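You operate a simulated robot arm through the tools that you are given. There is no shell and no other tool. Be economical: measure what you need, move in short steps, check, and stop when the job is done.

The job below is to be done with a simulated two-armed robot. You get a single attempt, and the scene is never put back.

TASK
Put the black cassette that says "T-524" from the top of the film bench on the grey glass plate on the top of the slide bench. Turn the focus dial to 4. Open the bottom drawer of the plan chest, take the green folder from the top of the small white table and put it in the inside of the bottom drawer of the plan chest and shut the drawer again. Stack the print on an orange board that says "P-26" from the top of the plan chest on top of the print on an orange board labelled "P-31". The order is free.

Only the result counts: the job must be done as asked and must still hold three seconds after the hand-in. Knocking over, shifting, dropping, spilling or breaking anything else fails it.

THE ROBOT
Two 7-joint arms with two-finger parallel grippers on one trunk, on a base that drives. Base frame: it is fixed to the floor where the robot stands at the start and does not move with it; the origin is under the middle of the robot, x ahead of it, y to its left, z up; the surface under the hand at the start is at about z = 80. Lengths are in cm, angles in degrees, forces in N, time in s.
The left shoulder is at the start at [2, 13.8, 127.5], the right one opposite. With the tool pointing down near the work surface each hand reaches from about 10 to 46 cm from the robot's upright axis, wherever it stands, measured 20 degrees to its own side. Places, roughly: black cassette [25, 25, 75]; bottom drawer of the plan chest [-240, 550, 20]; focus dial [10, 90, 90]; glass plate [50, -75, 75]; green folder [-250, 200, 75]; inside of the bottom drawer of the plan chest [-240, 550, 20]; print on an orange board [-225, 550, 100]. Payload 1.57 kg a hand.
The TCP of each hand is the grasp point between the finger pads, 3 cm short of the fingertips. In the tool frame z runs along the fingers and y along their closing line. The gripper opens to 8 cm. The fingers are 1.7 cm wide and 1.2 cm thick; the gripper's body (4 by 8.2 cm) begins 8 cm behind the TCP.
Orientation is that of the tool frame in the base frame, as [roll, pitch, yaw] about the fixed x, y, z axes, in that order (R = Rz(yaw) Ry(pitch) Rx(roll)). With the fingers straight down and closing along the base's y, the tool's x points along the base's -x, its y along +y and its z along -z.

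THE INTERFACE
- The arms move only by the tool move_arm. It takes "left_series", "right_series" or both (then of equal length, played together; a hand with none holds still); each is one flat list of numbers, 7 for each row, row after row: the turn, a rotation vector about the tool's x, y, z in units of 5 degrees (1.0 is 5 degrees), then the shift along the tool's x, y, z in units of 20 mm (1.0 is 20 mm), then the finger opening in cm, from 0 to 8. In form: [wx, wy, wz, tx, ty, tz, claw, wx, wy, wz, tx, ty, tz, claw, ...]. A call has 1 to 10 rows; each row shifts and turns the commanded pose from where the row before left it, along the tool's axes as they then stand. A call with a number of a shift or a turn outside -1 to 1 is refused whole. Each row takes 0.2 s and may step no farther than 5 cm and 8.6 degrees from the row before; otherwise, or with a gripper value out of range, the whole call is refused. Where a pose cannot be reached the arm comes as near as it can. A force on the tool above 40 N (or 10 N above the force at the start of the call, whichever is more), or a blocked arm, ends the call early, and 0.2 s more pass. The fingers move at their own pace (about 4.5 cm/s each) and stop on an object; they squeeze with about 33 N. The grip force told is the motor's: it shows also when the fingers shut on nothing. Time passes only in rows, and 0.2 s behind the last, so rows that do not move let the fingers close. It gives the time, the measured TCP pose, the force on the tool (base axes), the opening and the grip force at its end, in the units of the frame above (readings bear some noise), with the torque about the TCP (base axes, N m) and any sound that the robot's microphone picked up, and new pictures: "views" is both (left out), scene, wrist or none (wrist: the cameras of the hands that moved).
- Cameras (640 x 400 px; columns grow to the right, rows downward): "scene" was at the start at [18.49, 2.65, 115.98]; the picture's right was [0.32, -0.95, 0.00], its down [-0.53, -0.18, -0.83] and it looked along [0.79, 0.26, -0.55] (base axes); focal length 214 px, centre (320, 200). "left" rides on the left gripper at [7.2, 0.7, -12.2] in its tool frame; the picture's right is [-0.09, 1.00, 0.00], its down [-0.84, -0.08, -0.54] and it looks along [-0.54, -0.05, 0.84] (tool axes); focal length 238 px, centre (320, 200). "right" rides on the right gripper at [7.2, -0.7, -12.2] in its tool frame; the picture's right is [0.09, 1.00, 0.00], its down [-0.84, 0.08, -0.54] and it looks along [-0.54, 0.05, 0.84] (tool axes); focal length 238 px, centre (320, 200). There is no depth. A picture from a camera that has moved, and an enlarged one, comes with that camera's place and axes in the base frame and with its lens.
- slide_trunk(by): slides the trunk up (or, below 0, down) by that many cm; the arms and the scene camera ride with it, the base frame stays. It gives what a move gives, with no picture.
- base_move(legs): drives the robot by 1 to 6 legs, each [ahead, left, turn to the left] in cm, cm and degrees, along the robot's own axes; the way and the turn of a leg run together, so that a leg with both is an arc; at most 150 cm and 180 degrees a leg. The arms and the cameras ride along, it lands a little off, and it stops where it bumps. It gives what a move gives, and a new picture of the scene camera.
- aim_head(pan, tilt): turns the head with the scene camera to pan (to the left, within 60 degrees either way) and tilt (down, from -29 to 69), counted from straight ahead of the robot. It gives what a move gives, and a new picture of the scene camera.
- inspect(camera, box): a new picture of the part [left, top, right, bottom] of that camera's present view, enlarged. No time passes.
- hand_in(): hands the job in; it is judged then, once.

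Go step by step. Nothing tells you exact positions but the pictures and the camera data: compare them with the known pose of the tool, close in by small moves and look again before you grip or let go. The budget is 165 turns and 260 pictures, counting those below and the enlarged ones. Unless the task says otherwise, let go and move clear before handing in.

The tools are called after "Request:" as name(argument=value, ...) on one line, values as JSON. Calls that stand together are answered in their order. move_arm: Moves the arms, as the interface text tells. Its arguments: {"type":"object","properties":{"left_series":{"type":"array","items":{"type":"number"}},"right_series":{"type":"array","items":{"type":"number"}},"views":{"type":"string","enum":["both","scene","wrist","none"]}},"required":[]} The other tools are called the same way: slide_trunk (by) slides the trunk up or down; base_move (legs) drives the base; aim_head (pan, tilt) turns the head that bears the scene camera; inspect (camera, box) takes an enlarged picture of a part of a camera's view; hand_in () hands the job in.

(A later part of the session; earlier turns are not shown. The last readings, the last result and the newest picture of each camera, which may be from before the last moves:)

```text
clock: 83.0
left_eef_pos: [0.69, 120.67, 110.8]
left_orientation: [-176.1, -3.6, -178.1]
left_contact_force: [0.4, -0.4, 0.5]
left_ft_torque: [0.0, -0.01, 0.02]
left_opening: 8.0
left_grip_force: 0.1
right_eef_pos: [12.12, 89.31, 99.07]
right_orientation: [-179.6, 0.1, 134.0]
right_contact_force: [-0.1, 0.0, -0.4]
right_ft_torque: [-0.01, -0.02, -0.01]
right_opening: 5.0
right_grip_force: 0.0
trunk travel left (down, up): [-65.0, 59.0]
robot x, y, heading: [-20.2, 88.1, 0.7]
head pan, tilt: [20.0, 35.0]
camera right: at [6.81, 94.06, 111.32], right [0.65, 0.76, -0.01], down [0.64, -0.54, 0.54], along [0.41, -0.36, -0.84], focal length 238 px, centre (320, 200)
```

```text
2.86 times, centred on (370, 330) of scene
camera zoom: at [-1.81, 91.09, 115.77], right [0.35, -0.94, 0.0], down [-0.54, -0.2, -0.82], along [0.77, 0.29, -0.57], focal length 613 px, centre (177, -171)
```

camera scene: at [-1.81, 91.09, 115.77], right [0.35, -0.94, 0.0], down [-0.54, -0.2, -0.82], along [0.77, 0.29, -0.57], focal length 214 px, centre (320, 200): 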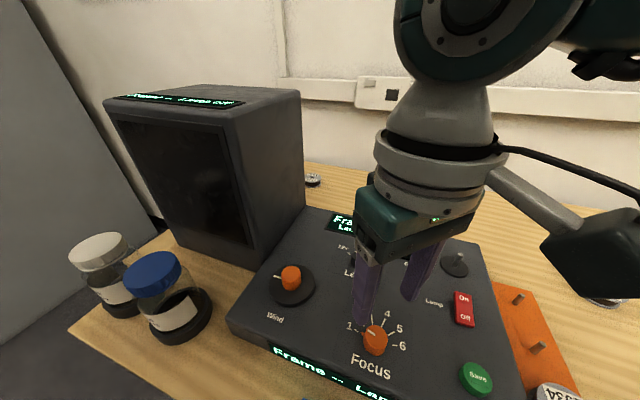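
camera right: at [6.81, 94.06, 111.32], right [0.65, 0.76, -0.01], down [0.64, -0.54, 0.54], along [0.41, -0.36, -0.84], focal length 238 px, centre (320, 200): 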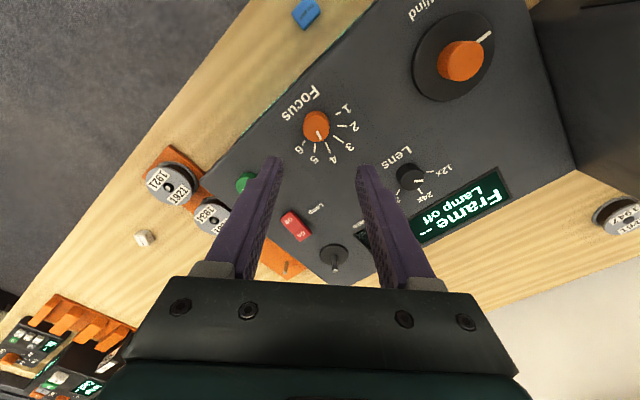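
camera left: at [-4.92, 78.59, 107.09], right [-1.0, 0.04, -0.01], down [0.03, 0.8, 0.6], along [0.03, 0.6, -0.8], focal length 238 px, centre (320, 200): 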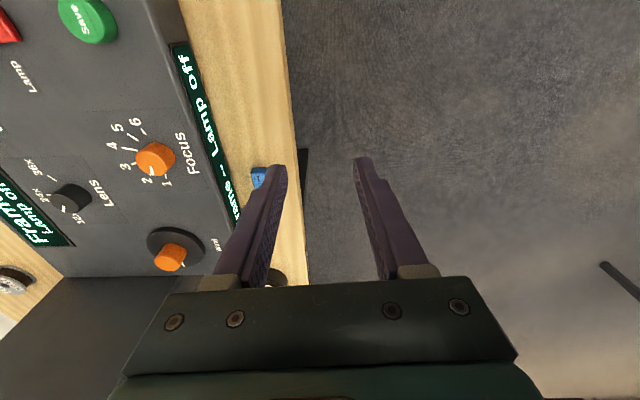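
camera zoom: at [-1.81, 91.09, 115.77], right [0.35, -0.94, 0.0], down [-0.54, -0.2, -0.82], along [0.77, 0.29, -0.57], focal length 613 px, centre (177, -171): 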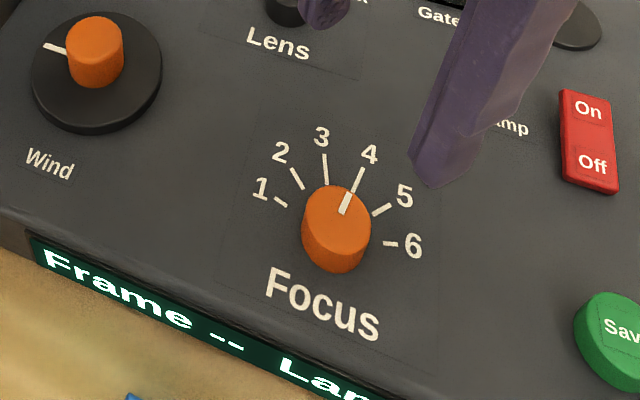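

The focus dial is on 4. I back off, straighten the right hand and look toward the white table and plan chest.

Request:
move_arm(right_series=[0, 0, -1, 0, 0, -0.8, 8, 0, 0, -1, 0, 0, -0.8, 8, 0, 0, -1, 0, 0, -0.8, 8, 0, 0, -1, 0, 0, -0.8, 8, 0, 0, -1, 0, 0, -0.8, 8, 0, 0, -1, 0, 0, -0.6, 8, 0, 0, -1, 0, 0, 0, 8, 0, 0, -1, 0, 0, 0, 8, 0, 0, -1, 0, 0, 0, 8], views="none")

Request:
base_move(legs=[[-70, 0, 0], [0, 0, 120]])

Request:
aim_head(pan=0, tilt=15)

```text
clock: 85.0
left_eef_pos: [0.77, 120.72, 110.86]
left_orientation: [-176.2, -3.5, -178.1]
left_contact_force: [0.0, 0.0, 0.8]
left_ft_torque: [0.01, -0.01, 0.01]
left_opening: 8.01
left_grip_force: 0.1
right_eef_pos: [12.05, 89.28, 108.41]
right_orientation: [-179.6, -0.2, 179.2]
right_contact_force: [0.4, 0.8, -1.2]
right_ft_torque: [-0.01, 0.03, -0.01]
right_opening: 8.0
right_grip_force: 0.1
trunk travel left (down, up): [-65.0, 59.0]
robot x, y, heading: [-19.8, 88.45, 0.6]
head pan, tilt: [20.0, 35.0]
```

```text
clock: 93.8
left_eef_pos: [-128.04, 88.58, 110.74]
left_orientation: [-176.1, -3.5, -57.4]
left_contact_force: [0.1, 0.0, 0.4]
left_ft_torque: [0.0, 0.01, 0.0]
left_opening: 8.0
left_grip_force: 0.2
right_eef_pos: [-106.75, 114.44, 108.43]
right_orientation: [-179.7, -0.2, -60.1]
right_contact_force: [0.2, -0.1, 0.2]
right_ft_torque: [-0.02, -0.02, 0.02]
right_opening: 8.02
right_grip_force: 0.0
trunk travel left (down, up): [-65.0, 59.0]
robot x, y, heading: [-89.68, 87.45, 121.3]
head pan, tilt: [20.0, 35.0]
camera scene: at [-101.36, 101.19, 115.77], right [0.62, 0.78, 0.0], down [0.45, -0.36, -0.82], along [-0.64, 0.51, -0.57], focal length 214 px, centre (320, 200)
```

scene: 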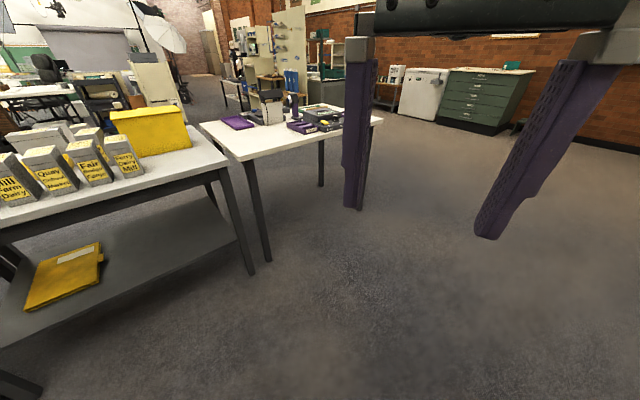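

```text
clock: 94.6
left_eef_pos: [-127.98, 88.42, 110.73]
left_orientation: [-176.0, -3.6, -57.3]
left_contact_force: [-0.7, -0.2, -0.1]
left_ft_torque: [-0.03, 0.01, 0.0]
left_opening: 7.96
left_grip_force: 0.0
right_eef_pos: [-106.81, 114.47, 108.31]
right_orientation: [-179.6, -0.2, -60.2]
right_contact_force: [-0.5, -0.8, 0.7]
right_ft_torque: [0.05, 0.02, 0.04]
right_opening: 7.99
right_grip_force: 0.1
trunk travel left (down, up): [-65.0, 59.0]
robot x, y, heading: [-89.53, 87.22, 121.4]
head pan, tilt: [0.0, 15.0]
camera scene: at [-99.34, 103.66, 118.96], right [0.85, 0.52, 0.0], down [0.14, -0.22, -0.97], along [-0.5, 0.82, -0.26], focal length 214 px, centre (320, 200)
```

scene: 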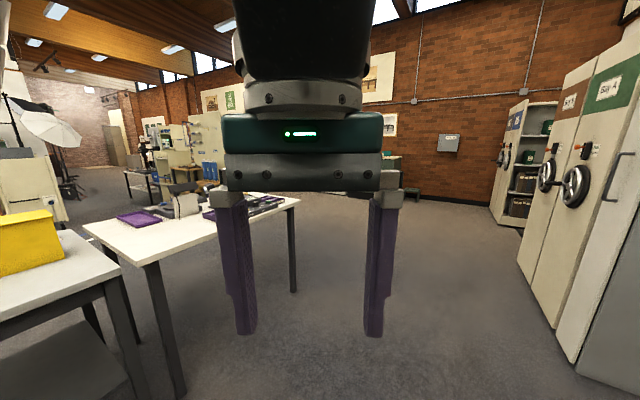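

The green plan chest is far off, and the white table with folders has its front edge near x = −194, y 131–231. I turn to face it and drive in front of it.

Request:
base_move(legs=[[0, 0, 58.6], [0, -98, 0], [35, 0, 0]])

Request:
aim_head(pan=-15, tilt=35)

```text
clock: 104.1
left_eef_pos: [-143.55, 154.15, 110.71]
left_orientation: [-176.1, -3.6, -0.1]
left_contact_force: [0.0, -0.7, 0.3]
left_ft_torque: [0.03, -0.03, 0.0]
left_opening: 7.96
left_grip_force: 0.0
right_eef_pos: [-153.95, 185.99, 108.35]
right_orientation: [-179.6, -0.2, -2.9]
right_contact_force: [-0.6, 0.3, 0.7]
right_ft_torque: [0.0, 0.0, -0.01]
right_opening: 8.01
right_grip_force: 0.0
trunk travel left (down, up): [-65.0, 59.0]
robot x, y, heading: [-121.82, 185.82, 178.8]
head pan, tilt: [0.0, 15.0]
camera scene: at [-140.89, 186.31, 118.97], right [0.02, 1.0, 0.0], down [0.26, -0.01, -0.97], along [-0.97, 0.02, -0.26], focal length 214 px, centre (320, 200)
```

scene: 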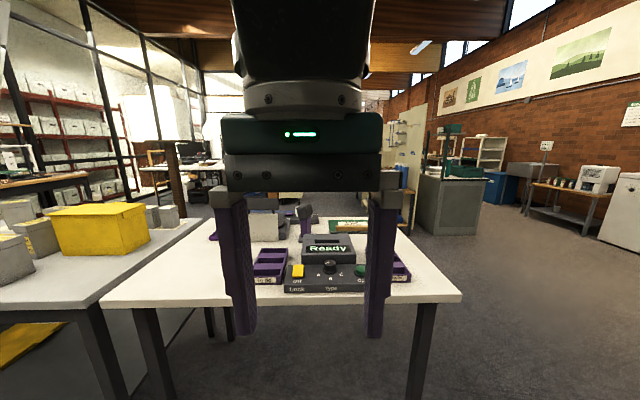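

```text
clock: 104.9
left_eef_pos: [-143.53, 154.15, 110.78]
left_orientation: [-176.2, -3.6, -0.1]
left_contact_force: [0.7, 0.2, 0.3]
left_ft_torque: [-0.02, -0.03, 0.08]
left_opening: 8.0
left_grip_force: 0.1
right_eef_pos: [-153.85, 185.88, 108.34]
right_orientation: [-179.7, -0.2, -2.9]
right_contact_force: [-0.1, 0.1, -0.6]
right_ft_torque: [0.01, 0.0, -0.01]
right_opening: 7.99
right_grip_force: 0.1
trunk travel left (down, up): [-65.0, 59.0]
robot x, y, heading: [-122.05, 185.94, 178.3]
head pan, tilt: [-15.0, 35.0]
camera scene: at [-140.0, 188.56, 115.78], right [0.28, 0.96, 0.0], down [0.55, -0.16, -0.82], along [-0.79, 0.23, -0.57], focal length 214 px, centre (320, 200)
```

scene: 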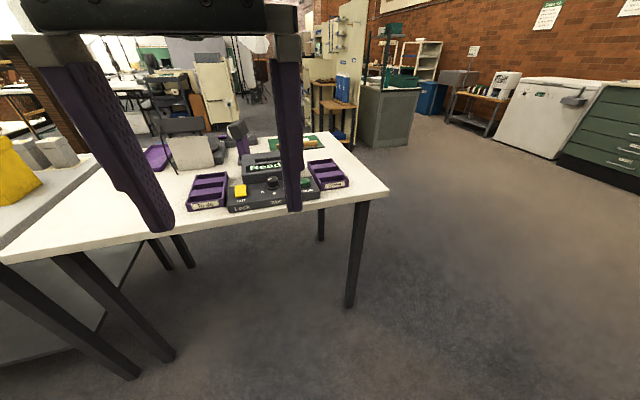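

Request:
inspect(camera="scene", box=[130, 110, 370, 230])

Request:
inspect(camera="scene", box=[270, 120, 350, 170])

```text
2.67 times, centred on (250, 170) of scene
camera zoom: at [-140.0, 188.56, 115.78], right [0.28, 0.96, 0.0], down [0.55, -0.16, -0.82], along [-0.79, 0.23, -0.57], focal length 572 px, centre (507, 280)
```

zoom: 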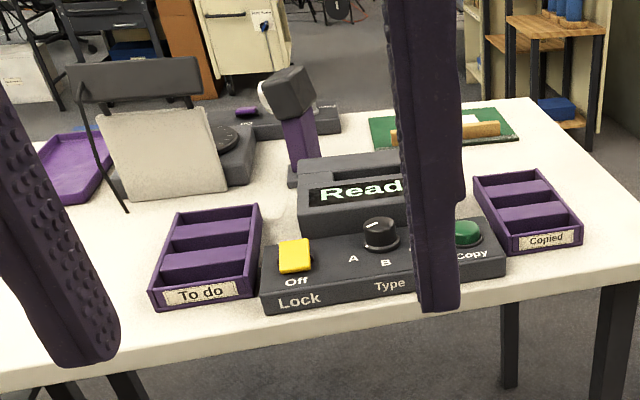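

```text
8.00 times, centred on (310, 145) of scene
camera zoom: at [-140.0, 188.56, 115.78], right [0.28, 0.96, 0.0], down [0.55, -0.16, -0.82], along [-0.79, 0.23, -0.57], focal length 1716 px, centre (400, 640)
```

zoom: 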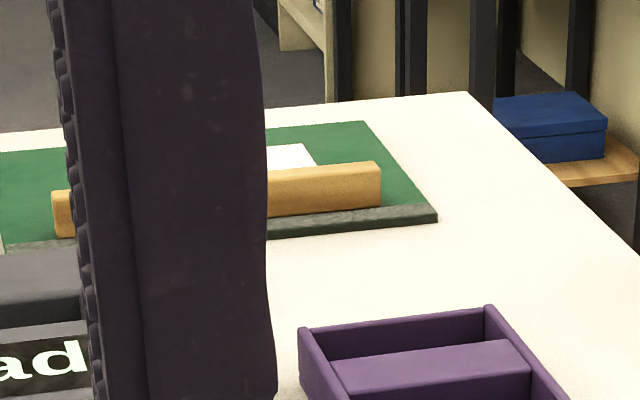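

The green folder with a wooden grip bar lies at the back right of this table, near [-230, 204]. I drive round to the table's right side and face it from there.

Request:
base_move(legs=[[0, -78, 0], [105, 0, 0], [0, 0, 91.5]])

Request:
aim_head(pan=15, tilt=40)

```text
clock: 118.2
left_eef_pos: [-193.43, 248.12, 110.74]
left_orientation: [-176.0, -3.5, 90.3]
left_contact_force: [0.0, -0.1, 1.2]
left_ft_torque: [0.0, 0.02, -0.01]
left_opening: 8.01
left_grip_force: 0.1
right_eef_pos: [-225.13, 237.47, 108.36]
right_orientation: [-179.6, -0.2, 87.7]
right_contact_force: [0.6, -0.7, 0.7]
right_ft_torque: [0.03, 0.03, 0.0]
right_opening: 7.99
right_grip_force: 0.1
trunk travel left (down, up): [-65.0, 59.0]
robot x, y, heading: [-225.3, 269.48, -90.8]
head pan, tilt: [-15.0, 35.0]
camera scene: at [-227.94, 251.08, 115.77], right [-0.96, 0.27, 0.0], down [0.16, 0.55, -0.82], along [-0.22, -0.79, -0.57], focal length 214 px, centre (320, 200)
```

scene: 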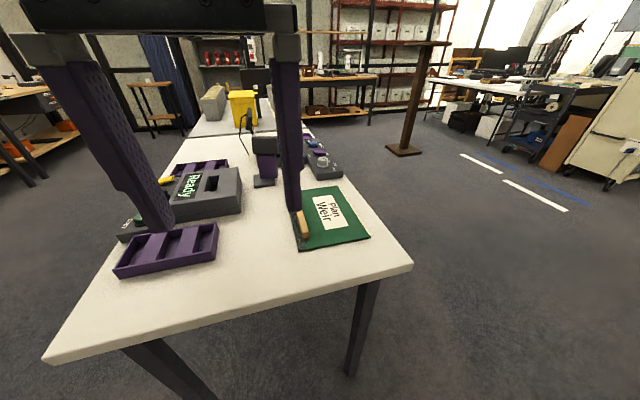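

```text
clock: 119.1
left_eef_pos: [-193.5, 248.19, 110.72]
left_orientation: [-176.0, -3.5, 90.4]
left_contact_force: [-0.2, 0.1, -1.2]
left_ft_torque: [0.0, -0.01, 0.0]
left_opening: 8.01
left_grip_force: 0.0
right_eef_pos: [-225.11, 237.47, 108.47]
right_orientation: [-179.6, -0.3, 87.6]
right_contact_force: [-0.2, 0.2, 0.3]
right_ft_torque: [0.01, 0.03, 0.05]
right_opening: 8.0
right_grip_force: 0.0
trunk travel left (down, up): [-65.0, 59.0]
robot x, y, heading: [-225.35, 269.92, -90.7]
head pan, tilt: [15.0, 40.0]
camera scene: at [-223.46, 251.3, 115.02], right [-0.97, -0.24, 0.0], down [-0.16, 0.62, -0.77], along [0.19, -0.74, -0.64], focal length 214 px, centre (320, 200)
```

scene: 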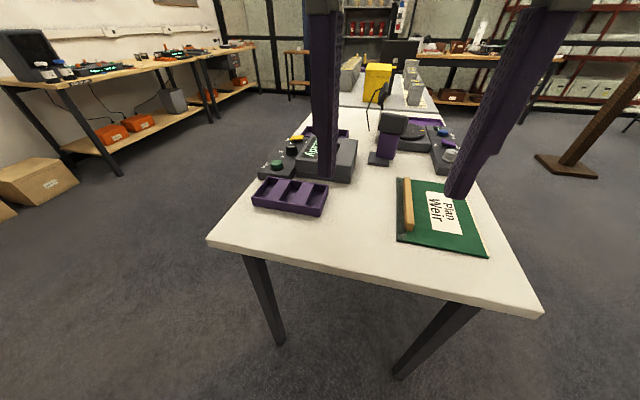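

Request:
inspect(camera="scene", box=[380, 160, 500, 270])

```text
3.64 times, centred on (440, 215) of scene
camera zoom: at [-223.46, 251.3, 115.02], right [-0.97, -0.24, 0.0], down [-0.16, 0.62, -0.77], along [0.19, -0.74, -0.64], focal length 780 px, centre (-116, 146)
```

zoom: 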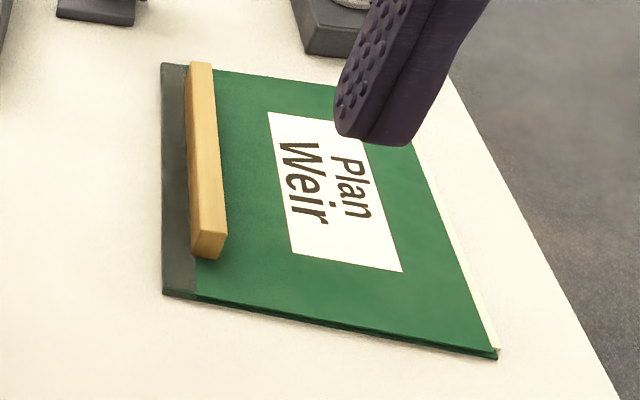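

The folder "Plan Weir" has a wooden bar along y at about x = −234.3, y 198–216. I drive ahead 30 and bring the right hand above the bar.

Request:
base_move(legs=[[30, 0, 0]])

Request:
move_arm(right_series=[0, 0, 0, 0, -0.9, 0.3, 6, 0, 0, 0, 0, -0.9, 0.3, 6, 0, 0, 0, 0, -0.9, 0.3, 6, 0, 0, 0, 0, -0.9, 0.3, 6, 0, 0, 0, 0, -0.9, 0.3, 6], views="wrist")

```text
clock: 121.2
left_eef_pos: [-194.06, 218.23, 110.78]
left_orientation: [-176.1, -3.5, 90.3]
left_contact_force: [-0.2, -0.1, 0.0]
left_ft_torque: [-0.03, 0.01, 0.01]
left_opening: 8.03
left_grip_force: 0.1
right_eef_pos: [-225.76, 207.58, 108.43]
right_orientation: [-179.6, -0.2, 87.5]
right_contact_force: [0.1, 0.3, 0.1]
right_ft_torque: [-0.04, -0.01, 0.01]
right_opening: 8.0
right_grip_force: 0.1
trunk travel left (down, up): [-65.0, 59.0]
robot x, y, heading: [-226.01, 240.05, -90.9]
head pan, tilt: [15.0, 40.0]
camera scene: at [-224.0, 221.45, 115.02], right [-0.97, -0.24, 0.0], down [-0.16, 0.62, -0.77], along [0.19, -0.74, -0.64], focal length 214 px, centre (320, 200)
```

scene: 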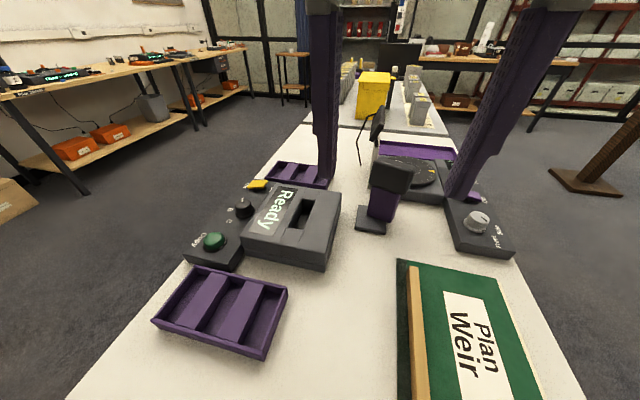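

```text
clock: 122.4
left_eef_pos: [-193.96, 218.18, 110.7]
left_orientation: [-176.1, -3.5, 90.3]
left_contact_force: [0.6, 0.4, -0.7]
left_ft_torque: [0.02, 0.0, 0.02]
left_opening: 8.0
left_grip_force: 0.1
right_eef_pos: [-234.84, 207.99, 105.44]
right_orientation: [-179.5, -0.2, 87.5]
right_contact_force: [-1.4, 0.5, 0.3]
right_ft_torque: [0.01, -0.02, 0.0]
right_opening: 5.99
right_grip_force: 0.0
trunk travel left (down, up): [-65.0, 59.0]
robot x, y, heading: [-225.75, 240.15, -91.3]
head pan, tilt: [15.0, 40.0]
camera right: at [-235.01, 215.18, 117.73], right [1.0, 0.05, -0.01], down [0.04, -0.84, 0.54], along [0.02, -0.54, -0.84], focal length 238 px, centre (320, 200)
```

right: 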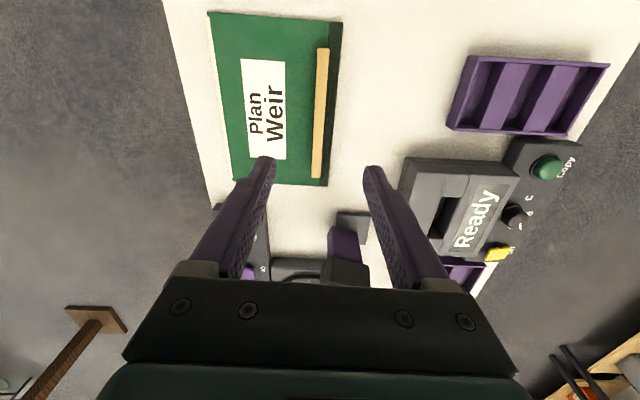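

Triangulating gives the bar at x −235, y 196–215, its top at z ≈ 80. I go down above its middle.

Request:
move_arm(right_series=[0, 0, 0.4, -0.7, 0, 0.9, 5, 0, 0, 0, -0.7, 0, 0.9, 4, 0, 0, 0, 0, 0, 0.9, 4, 0, 0, 0, 0, 0, 0.9, 4, 0, 0, 0, 0, 0, 0.9, 4, 0, 0, 0, 0, 0, 0.9, 4, 0, 0, 0, 0, 0, 0.9, 4, 0, 0, 0, 0, 0, 0.9, 4, 0, 0, 0, 0, 0, 0.9, 4], views="wrist")

Request:
inspect(camera="right", box=[220, 60, 420, 220])

```text
clock: 124.4
left_eef_pos: [-194.03, 218.24, 110.88]
left_orientation: [-176.1, -3.5, 90.2]
left_contact_force: [-0.1, -0.7, 1.1]
left_ft_torque: [0.02, 0.0, 0.01]
left_opening: 7.99
left_grip_force: 0.0
right_eef_pos: [-234.98, 205.27, 89.15]
right_orientation: [-179.6, -0.3, 85.6]
right_contact_force: [0.0, -0.1, 0.4]
right_ft_torque: [0.0, -0.03, -0.01]
right_opening: 3.98
right_grip_force: 0.1
trunk travel left (down, up): [-65.0, 59.0]
robot x, y, heading: [-225.89, 239.67, -90.9]
head pan, tilt: [15.0, 40.0]
camera right: at [-234.95, 212.43, 101.43], right [1.0, 0.01, -0.01], down [0.02, -0.84, 0.54], along [0.0, -0.54, -0.84], focal length 238 px, centre (320, 200)
```

right: 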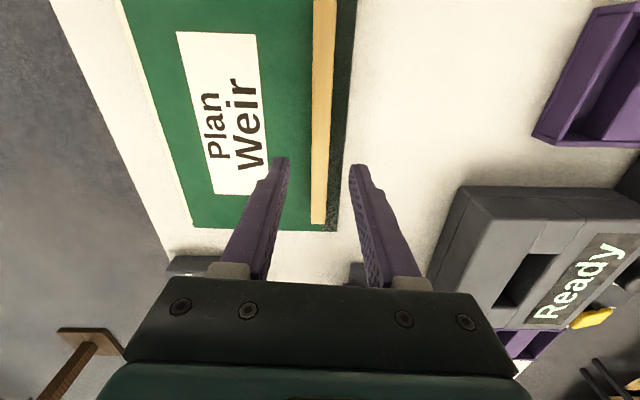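

```text
2.50 times, centred on (320, 140) of right
camera zoom: at [-234.95, 212.43, 101.43], right [1.0, 0.01, -0.01], down [0.02, -0.84, 0.54], along [0.0, -0.54, -0.84], focal length 596 px, centre (320, 350)
```

zoom: 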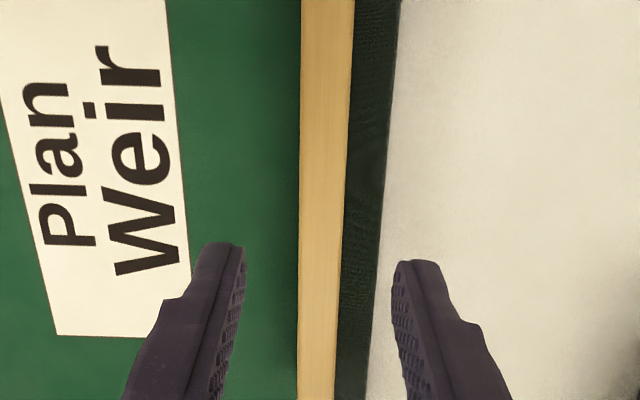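

Request:
move_arm(right_series=[0, 0, -0.9, 0, 0, 0.8, 4, 0, 0, 0, 0, 0, 0.8, 4, 0, 0, 0, 0, 0, 0.8, 4, 0, 0, 0, 0, 0, 0.8, 4, 0, 0, 0, 0, 0, 0.4, 4], views="wrist")

Request:
inspect(camera="right", box=[220, 100, 420, 260])

```text
clock: 125.6
left_eef_pos: [-193.94, 218.25, 110.7]
left_orientation: [-176.1, -3.5, 90.3]
left_contact_force: [-0.4, 1.2, 0.1]
left_ft_torque: [0.0, 0.01, 0.0]
left_opening: 8.0
left_grip_force: 0.0
right_eef_pos: [-235.04, 205.32, 81.98]
right_orientation: [-179.6, -0.3, 90.0]
right_contact_force: [-0.2, 0.8, 0.0]
right_ft_torque: [-0.03, -0.02, -0.02]
right_opening: 4.0
right_grip_force: 0.0
trunk travel left (down, up): [-65.0, 59.0]
robot x, y, heading: [-226.12, 240.2, -91.2]
head pan, tilt: [15.0, 40.0]
camera right: at [-235.46, 212.46, 94.24], right [1.0, 0.09, -0.01], down [0.08, -0.84, 0.54], along [0.04, -0.54, -0.84], focal length 238 px, centre (320, 200)
```

right: 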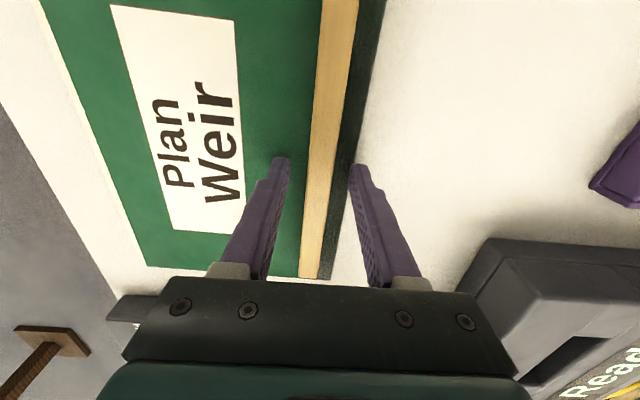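

```text
2.50 times, centred on (320, 180) of right
camera zoom: at [-235.46, 212.46, 94.24], right [1.0, 0.09, -0.01], down [0.08, -0.84, 0.54], along [0.04, -0.54, -0.84], focal length 596 px, centre (320, 250)
```

zoom: 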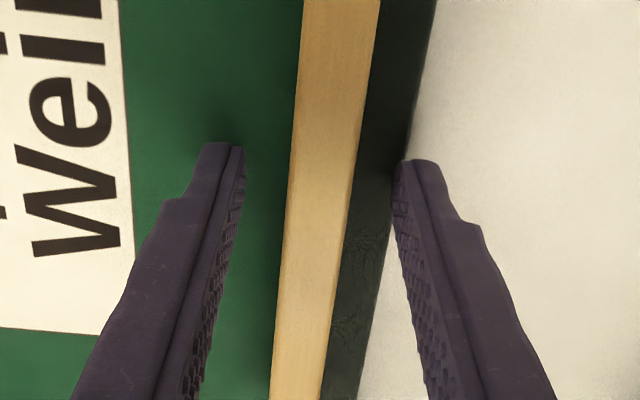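

Request:
move_arm(right_series=[0, 0, 0, 0, 0.15, 0.15, 4, 0, 0, 0, 0, 0, 0.15, 4], views="none")

Request:
move_arm(right_series=[0, 0, 0, 0, 0, 0, 2.5, 0, 0, 0, 0, 0, 0, 1.5, 0, 0, 0, 0, 0, 0, 0, 0, 0, 0, 0, 0, 0, 0, 0, 0, 0, 0, 0, 0, 0], views="wrist")

```text
clock: 126.2
left_eef_pos: [-194.04, 218.21, 110.78]
left_orientation: [-176.1, -3.4, 90.3]
left_contact_force: [-0.1, 0.8, -0.8]
left_ft_torque: [0.0, -0.01, 0.01]
left_opening: 8.0
left_grip_force: 0.0
right_eef_pos: [-234.66, 205.2, 81.62]
right_orientation: [-179.7, -0.3, 90.0]
right_contact_force: [-0.4, 11.2, 32.9]
right_ft_torque: [0.23, -0.3, -0.1]
right_opening: 3.89
right_grip_force: 0.2
trunk travel left (down, up): [-65.0, 59.0]
robot x, y, heading: [-225.87, 240.04, -90.8]
head pan, tilt: [15.0, 40.0]
```

```text
clock: 126.6
left_eef_pos: [-194.03, 218.13, 110.67]
left_orientation: [-176.1, -3.5, 90.2]
left_contact_force: [-0.3, 0.1, 0.5]
left_ft_torque: [-0.02, 0.03, 0.01]
left_opening: 8.01
left_grip_force: 0.0
right_eef_pos: [-234.39, 205.07, 81.63]
right_orientation: [180.0, -0.2, 89.9]
right_contact_force: [0.7, 0.1, 3.6]
right_ft_torque: [0.07, 0.15, -0.02]
right_opening: 2.95
right_grip_force: 5.6
trunk travel left (down, up): [-65.0, 59.0]
robot x, y, heading: [-225.6, 239.58, -91.1]
head pan, tilt: [15.0, 40.0]
stopped in row 2 (right hand): the force on the tool passed its limit at 47 N (the readings are from after the stop); the commanded pose is now the measured one
camera right: at [-235.05, 212.32, 93.86], right [1.0, 0.09, 0.0], down [0.08, -0.84, 0.54], along [0.05, -0.54, -0.84], focal length 238 px, centre (320, 200)
```

right: 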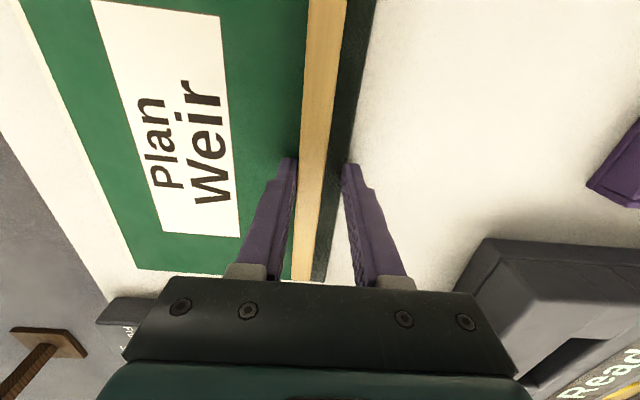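

The fingertips touched the folder cover. I rise 4 mm, recentre and close.

Request:
move_arm(right_series=[0, 0, 0, 0, 0, -0.2, 3, 0, 0, 0, 0, -0.2, 0, 3, 0, 0, 0, 0, 0, 0, 2, 0, 0, 0, 0, 0, 0, 1, 0, 0, 0, 0, 0, 0, 0, 0, 0, 0, 0, 0, 0, 0], views="wrist")

```text
clock: 128.0
left_eef_pos: [-193.82, 218.16, 110.75]
left_orientation: [-176.0, -3.5, 90.3]
left_contact_force: [0.4, 0.3, -0.2]
left_ft_torque: [0.03, 0.03, 0.0]
left_opening: 8.0
left_grip_force: 0.1
right_eef_pos: [-235.01, 205.34, 81.87]
right_orientation: [-179.8, -0.3, 90.0]
right_contact_force: [-0.3, 0.6, 0.2]
right_ft_torque: [-0.03, -0.07, -0.02]
right_opening: 1.55
right_grip_force: 31.1
trunk travel left (down, up): [-65.0, 59.0]
robot x, y, heading: [-225.56, 239.94, -91.3]
head pan, tilt: [15.0, 40.0]
camera right: at [-235.51, 212.41, 94.16], right [1.0, 0.09, 0.0], down [0.08, -0.84, 0.54], along [0.05, -0.54, -0.84], focal length 238 px, centre (320, 200)
```

right: 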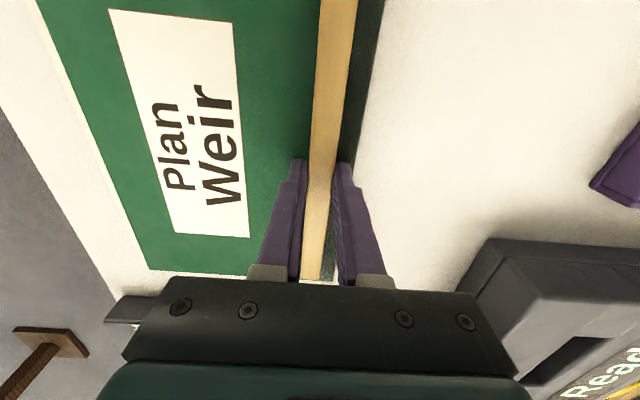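

The bar is gripped. I lift the folder.

Request:
move_arm(right_series=[0, 0, 0, 0, 0, -0.2, 0, 0, 0, 0, 0, 0, -0.4, 0, 0, 0, 0, 0, 0, -0.6, 0, 0, 0, 0, 0, 0, -0.8, 0, 0, 0, 0, 0, 0, -0.9, 0, 0, 0, 0, 0, 0, -0.9, 0, 0, 0, 0, 0, 0, -0.9, 0, 0, 0, 0, 0, 0, -0.9, 0, 0, 0, 0, 0, 0, -0.9, 0, 0, 0, 0, 0, 0, -0.9, 0], views="both")

```text
clock: 130.2
left_eef_pos: [-193.91, 218.28, 110.81]
left_orientation: [-176.2, -3.5, 90.4]
left_contact_force: [-0.1, -0.4, -0.1]
left_ft_torque: [0.02, -0.03, -0.02]
left_opening: 8.01
left_grip_force: 0.1
right_eef_pos: [-235.03, 205.27, 96.62]
right_orientation: [-179.8, -0.3, 90.0]
right_contact_force: [0.1, -0.3, 0.3]
right_ft_torque: [-0.01, -0.04, -0.01]
right_opening: 0.0
right_grip_force: 21.2
trunk travel left (down, up): [-65.0, 59.0]
robot x, y, heading: [-226.53, 239.8, -90.9]
head pan, tilt: [15.0, 40.0]
camera scene: at [-224.0, 221.46, 115.01], right [-0.97, -0.24, 0.0], down [-0.16, 0.62, -0.77], along [0.18, -0.74, -0.64], focal length 214 px, centre (320, 200)
camera right: at [-235.54, 212.37, 109.02], right [1.0, 0.09, 0.0], down [0.08, -0.84, 0.54], along [0.05, -0.54, -0.84], focal length 238 px, centre (320, 200)
```

scene: 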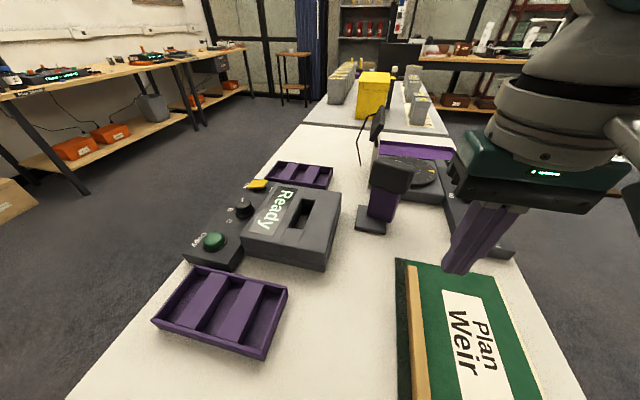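
right: 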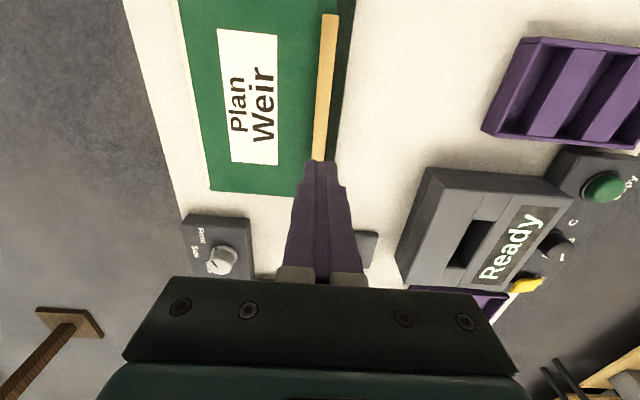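

The grip slipped. I go back down a little lower at the bar's middle, grip again, and lift in tiny steps to see what happens.

Request:
inspect(camera="scene", box=[380, 240, 580, 400])

Request:
move_arm(right_series=[0, 0, 0, 0.15, 0, 0.9, 3, 0, 0, 0, 0.15, 0, 0.9, 4, 0, 0, 0, 0.15, 0, 0.9, 4, 0, 0, 0, 0.15, 0, 0.9, 4, 0, 0, 0, 0.15, 0, 0.9, 4, 0, 0, 0, 0, 0, 0.9, 4], views="wrist")

```text
2.50 times, centred on (480, 320) of scene
camera zoom: at [-224.0, 221.46, 115.01], right [-0.97, -0.24, 0.0], down [-0.16, 0.62, -0.77], along [0.18, -0.74, -0.64], focal length 536 px, centre (-80, -100)
```

zoom: 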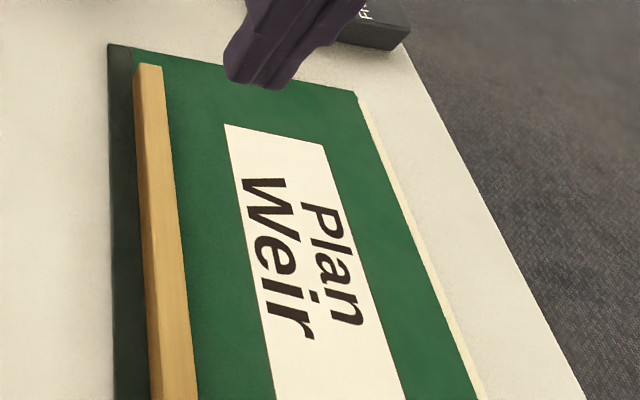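

```text
clock: 131.6
left_eef_pos: [-193.9, 218.2, 110.73]
left_orientation: [-176.1, -3.5, 90.3]
left_contact_force: [-0.6, -0.1, -0.6]
left_ft_torque: [-0.03, 0.02, 0.03]
left_opening: 7.99
left_grip_force: 0.1
right_eef_pos: [-234.98, 206.72, 85.88]
right_orientation: [-179.8, -0.3, 90.1]
right_contact_force: [-0.6, -0.2, 0.6]
right_ft_torque: [-0.01, 0.01, -0.01]
right_opening: 4.0
right_grip_force: 0.0
trunk travel left (down, up): [-65.0, 59.0]
robot x, y, heading: [-226.02, 239.85, -91.3]
head pan, tilt: [15.0, 40.0]
camera right: at [-235.53, 213.86, 98.16], right [1.0, 0.09, 0.0], down [0.08, -0.84, 0.54], along [0.05, -0.54, -0.84], focal length 238 px, centre (320, 200)
```

right: 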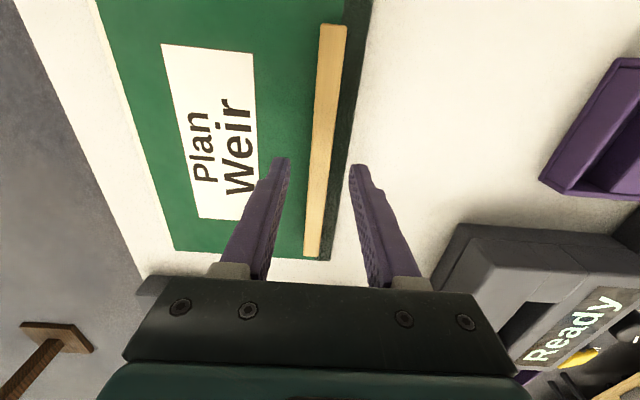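

Request:
move_arm(right_series=[0, 0, 0, -0.3, -0.05, 0.6, 4, 0, 0, 0, -0.2, 0, 0.6, 4, 0, 0, 0, 0, 0, 0.6, 4, 0, 0, 0, 0, 0, 0.25, 4], views="none")

Request:
inspect(camera="scene", box=[380, 240, 580, 400])

```text
clock: 132.6
left_eef_pos: [-194.08, 218.2, 110.75]
left_orientation: [-176.1, -3.5, 90.3]
left_contact_force: [1.2, 0.6, -0.3]
left_ft_torque: [0.0, 0.01, 0.0]
left_opening: 8.0
left_grip_force: 0.1
right_eef_pos: [-235.13, 205.72, 81.69]
right_orientation: [-179.8, -0.2, 89.9]
right_contact_force: [0.0, 0.4, 0.7]
right_ft_torque: [0.04, -0.01, -0.01]
right_opening: 3.99
right_grip_force: 0.0
trunk travel left (down, up): [-65.0, 59.0]
robot x, y, heading: [-225.75, 239.69, -91.0]
head pan, tilt: [15.0, 40.0]
```

```text
2.50 times, centred on (480, 320) of scene
camera zoom: at [-224.0, 221.47, 115.02], right [-0.97, -0.24, 0.0], down [-0.16, 0.62, -0.77], along [0.18, -0.74, -0.64], focal length 536 px, centre (-80, -100)
```

zoom: 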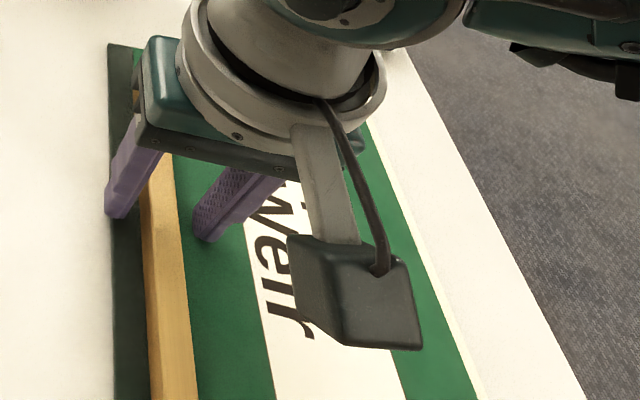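

Request:
move_arm(right_series=[0, 0, 0, 0, 0, 0.05, 3, 0, 0, 0, 0, 0, 0, 2, 0, 0, 0, 0, 0, 0, 1, 0, 0, 0, 0, 0, 0, 0, 0, 0, 0, 0, 0, 0, 0], views="none")

Request:
move_arm(right_series=[0, 0, 0, 0, 0, -0.1, 0, 0, 0, 0, 0, 0, -0.1, 0], views="none")

Request:
move_arm(right_series=[0, 0, 0, 0, 0, -0.1, 0, 0, 0, 0, 0, 0, -0.1, 0], views="wrist")

```text
clock: 133.8
left_eef_pos: [-193.94, 218.23, 110.74]
left_orientation: [-176.2, -3.6, 90.4]
left_contact_force: [-0.8, -0.1, -0.3]
left_ft_torque: [0.0, 0.0, 0.02]
left_opening: 8.02
left_grip_force: 0.1
right_eef_pos: [-235.07, 205.76, 81.63]
right_orientation: [-179.8, -0.4, 90.0]
right_contact_force: [0.6, -0.1, 0.2]
right_ft_torque: [-0.02, -0.11, 0.03]
right_opening: 1.53
right_grip_force: 31.2
trunk travel left (down, up): [-65.0, 59.0]
robot x, y, heading: [-226.02, 239.8, -91.2]
head pan, tilt: [15.0, 40.0]
```

```text
clock: 134.4
left_eef_pos: [-193.97, 218.14, 110.79]
left_orientation: [-176.1, -3.6, 90.3]
left_contact_force: [0.3, 0.7, 0.5]
left_ft_torque: [0.02, -0.01, 0.01]
left_opening: 7.99
left_grip_force: 0.1
right_eef_pos: [-235.15, 205.81, 81.97]
right_orientation: [-179.8, -0.3, 90.0]
right_contact_force: [0.5, 0.3, -1.4]
right_ft_torque: [0.02, -0.11, -0.04]
right_opening: 1.54
right_grip_force: 31.2
trunk travel left (down, up): [-65.0, 59.0]
robot x, y, heading: [-225.68, 239.89, -91.0]
head pan, tilt: [15.0, 40.0]
```

```text
clock: 135.0
left_eef_pos: [-193.98, 218.09, 110.83]
left_orientation: [-176.1, -3.4, 90.3]
left_contact_force: [-1.1, 0.4, -0.4]
left_ft_torque: [0.02, -0.02, -0.03]
left_opening: 7.97
left_grip_force: 0.1
right_eef_pos: [-235.06, 205.8, 82.36]
right_orientation: [-179.8, -0.3, 90.1]
right_contact_force: [0.9, 0.1, -1.1]
right_ft_torque: [-0.01, -0.13, -0.01]
right_opening: 1.54
right_grip_force: 30.9
trunk travel left (down, up): [-65.0, 59.0]
robot x, y, heading: [-225.89, 239.98, -91.0]
head pan, tilt: [15.0, 40.0]
camera right: at [-235.64, 212.92, 94.71], right [1.0, 0.09, 0.0], down [0.08, -0.84, 0.54], along [0.05, -0.54, -0.84], focal length 238 px, centre (320, 200)
```

right: 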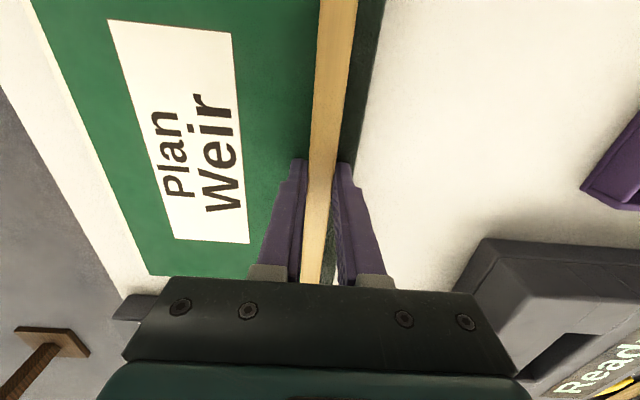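

Request:
move_arm(right_series=[0, 0, 0, 0, 0, -0.2, 0, 0, 0, 0, 0, 0, -0.2, 0], views="none")

Request:
inspect(camera="scene", box=[380, 240, 580, 400])

Request:
move_arm(right_series=[0, 0, 0, 0, 0, -0.2, 0, 0, 0, 0, 0, 0, -0.2, 0], views="none")

Request:
inspect(camera="scene", box=[380, 240, 580, 400])

```text
clock: 135.6
left_eef_pos: [-193.93, 218.21, 110.76]
left_orientation: [-176.1, -3.5, 90.2]
left_contact_force: [0.0, -0.5, -0.4]
left_ft_torque: [0.03, -0.01, -0.01]
left_opening: 8.0
left_grip_force: 0.1
right_eef_pos: [-235.1, 205.81, 83.29]
right_orientation: [-179.8, -0.3, 90.0]
right_contact_force: [0.4, -0.2, -1.9]
right_ft_torque: [0.01, -0.06, 0.03]
right_opening: 1.53
right_grip_force: 31.2
trunk travel left (down, up): [-65.0, 59.0]
robot x, y, heading: [-226.24, 239.79, -90.9]
head pan, tilt: [15.0, 40.0]
```

```text
2.50 times, centred on (480, 320) of scene
camera zoom: at [-223.99, 221.47, 115.01], right [-0.97, -0.24, 0.0], down [-0.16, 0.62, -0.77], along [0.18, -0.74, -0.64], focal length 536 px, centre (-80, -100)
```

zoom: 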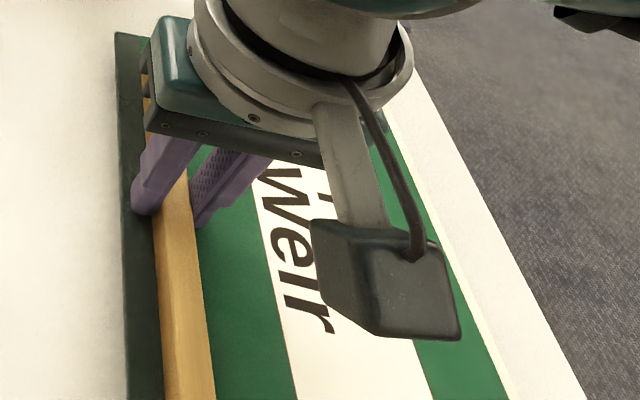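

```text
clock: 136.2
left_eef_pos: [-193.93, 218.19, 110.75]
left_orientation: [-176.0, -3.5, 90.3]
left_contact_force: [-0.2, -0.2, -0.2]
left_ft_torque: [0.0, 0.01, -0.01]
left_opening: 7.97
left_grip_force: 0.1
right_eef_pos: [-235.18, 205.8, 84.19]
right_orientation: [-179.8, -0.3, 90.0]
right_contact_force: [-0.2, 0.6, -1.4]
right_ft_torque: [-0.04, -0.11, -0.02]
right_opening: 1.53
right_grip_force: 31.4
trunk travel left (down, up): [-65.0, 59.0]
robot x, y, heading: [-225.94, 239.65, -90.9]
head pan, tilt: [15.0, 40.0]
```

```text
2.50 times, centred on (480, 320) of scene
camera zoom: at [-224.0, 221.47, 115.01], right [-0.97, -0.24, 0.0], down [-0.16, 0.62, -0.77], along [0.18, -0.74, -0.64], focal length 536 px, centre (-80, -100)
```

zoom: 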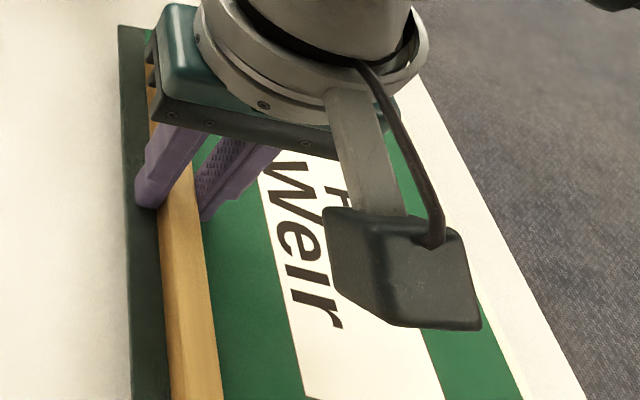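

The folder is coming up now (light, about 1.5 N). I keep lifting gently.

Request:
move_arm(right_series=[0, 0, 0, 0, 0, -0.3, 0, 0, 0, 0, 0, 0, -0.4, 0, 0, 0, 0, 0, 0, -0.4, 0, 0, 0, 0, 0, 0, -0.4, 0, 0, 0, 0, 0, 0, -0.4, 0, 0, 0, 0, 0, 0, -0.4, 0, 0, 0, 0, 0, 0, -0.4, 0, 0, 0, 0, 0, 0, -0.4, 0, 0, 0, 0, 0, 0, -0.4, 0, 0, 0, 0, 0, 0, -0.3, 0], views="both")

```text
clock: 138.4
left_eef_pos: [-194.03, 218.17, 110.7]
left_orientation: [-176.0, -3.5, 90.3]
left_contact_force: [-0.3, -0.4, 0.4]
left_ft_torque: [-0.02, -0.05, 0.01]
left_opening: 7.99
left_grip_force: 0.0
right_eef_pos: [-235.1, 205.76, 91.78]
right_orientation: [-179.8, -0.3, 90.0]
right_contact_force: [0.1, 0.6, -1.0]
right_ft_torque: [0.02, -0.12, 0.01]
right_opening: 1.55
right_grip_force: 31.1
trunk travel left (down, up): [-65.0, 59.0]
robot x, y, heading: [-226.04, 239.93, -90.9]
head pan, tilt: [15.0, 40.0]
camera scene: at [-223.99, 221.47, 115.01], right [-0.97, -0.24, 0.0], down [-0.16, 0.62, -0.77], along [0.19, -0.74, -0.64], focal length 214 px, centre (320, 200)
camera right: at [-235.63, 212.86, 104.06], right [1.0, 0.09, 0.0], down [0.08, -0.84, 0.54], along [0.05, -0.54, -0.84], focal length 238 px, centre (320, 200)
```

scene: 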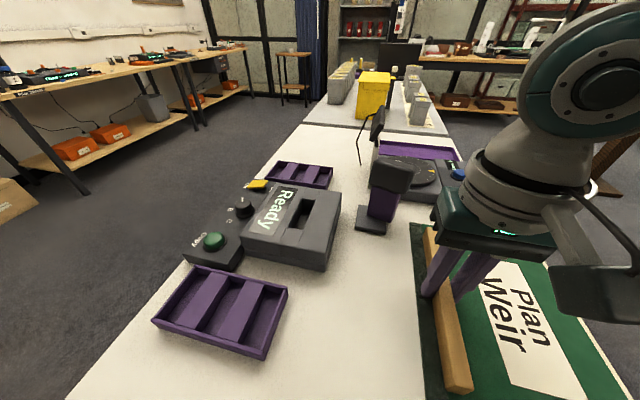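
right: 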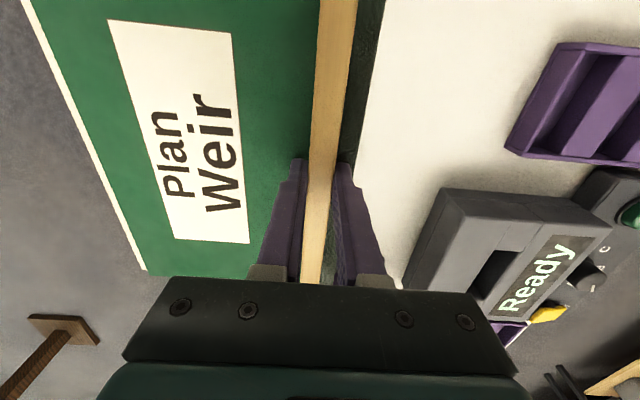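

The folder is held. I raise it a bit, back away, turn round and look at the plan chest.

Request:
move_arm(right_series=[0, 0, 0, 0, 0, -0.4, 0, 0, 0, 0, 0, 0, -0.4, 0, 0, 0, 0, 0, 0, -0.4, 0, 0, 0, 0, 0, 0, -0.4, 0, 0, 0, 0, 0, 0, -0.4, 0, 0, 0, 0, 0, 0, -0.4, 0, 0, 0, 0, 0, 0, -0.3, 0], views="none")

Request:
base_move(legs=[[-80, 0, 0], [0, 0, -180]])

Request:
aim_head(pan=0, tilt=25)

```text
clock: 140.0
left_eef_pos: [-193.85, 218.14, 110.76]
left_orientation: [-176.1, -3.5, 90.2]
left_contact_force: [0.2, 0.0, -0.1]
left_ft_torque: [0.01, 0.0, 0.02]
left_opening: 8.0
left_grip_force: 0.2
right_eef_pos: [-235.01, 205.76, 97.14]
right_orientation: [-179.8, -0.3, 90.1]
right_contact_force: [0.5, 0.7, -1.7]
right_ft_torque: [0.0, -0.11, 0.02]
right_opening: 1.54
right_grip_force: 31.5
trunk travel left (down, up): [-65.0, 59.0]
robot x, y, heading: [-226.26, 239.78, -91.0]
head pan, tilt: [15.0, 40.0]
```

```text
clock: 151.6
left_eef_pos: [-256.71, 340.95, 110.74]
left_orientation: [-176.1, -3.5, -89.6]
left_contact_force: [0.7, 0.0, 0.9]
left_ft_torque: [-0.02, 0.0, -0.02]
left_opening: 8.0
left_grip_force: 0.0
right_eef_pos: [-215.7, 353.74, 97.08]
right_orientation: [-179.8, -0.3, -89.7]
right_contact_force: [-0.2, -0.3, -1.8]
right_ft_torque: [0.01, 0.07, 0.0]
right_opening: 1.54
right_grip_force: 30.7
trunk travel left (down, up): [-65.0, 59.0]
robot x, y, heading: [-224.54, 319.7, 89.2]
head pan, tilt: [15.0, 40.0]
camera scene: at [-226.5, 337.52, 115.01], right [0.97, 0.24, 0.0], down [0.16, -0.62, -0.77], along [-0.19, 0.74, -0.64], focal length 214 px, centre (320, 200)
```

scene: 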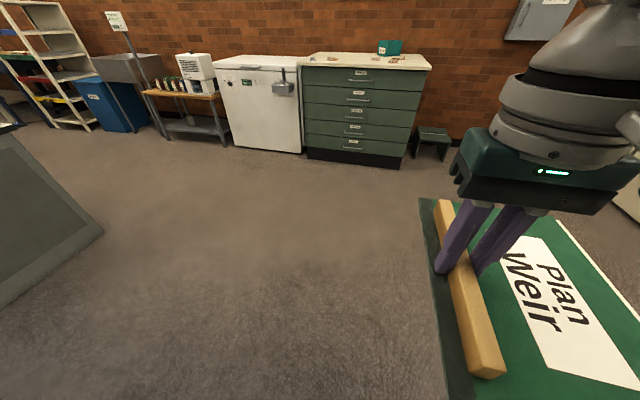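

```text
clock: 152.4
left_eef_pos: [-256.69, 341.0, 110.81]
left_orientation: [-176.1, -3.7, -89.4]
left_contact_force: [0.7, 0.8, -0.7]
left_ft_torque: [0.03, 0.03, 0.01]
left_opening: 7.99
left_grip_force: 0.1
right_eef_pos: [-215.76, 353.68, 97.07]
right_orientation: [-179.8, -0.4, -89.8]
right_contact_force: [-0.2, -0.3, -2.5]
right_ft_torque: [0.02, 0.07, 0.02]
right_opening: 1.57
right_grip_force: 31.0
trunk travel left (down, up): [-65.0, 59.0]
robot x, y, heading: [-224.5, 319.3, 89.1]
head pan, tilt: [0.0, 25.0]
camera scene: at [-224.29, 338.48, 117.34], right [1.0, -0.01, 0.0], down [-0.01, -0.42, -0.91], along [0.01, 0.91, -0.42], focal length 214 px, centre (320, 200)
```

scene: 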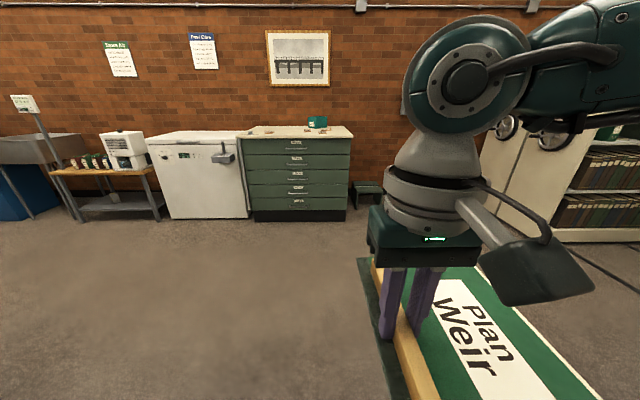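

Request:
inspect(camera="scene", box=[220, 100, 380, 230])

```text
3.08 times, centred on (300, 165) of scene
camera zoom: at [-224.29, 338.48, 117.34], right [1.0, -0.01, 0.0], down [-0.01, -0.42, -0.91], along [0.01, 0.91, -0.42], focal length 660 px, centre (382, 308)
```

zoom: 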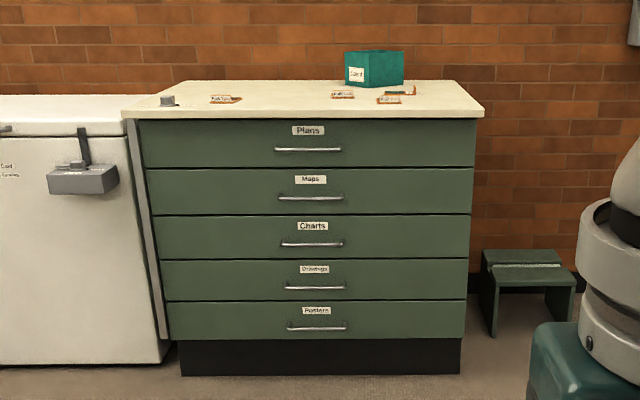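

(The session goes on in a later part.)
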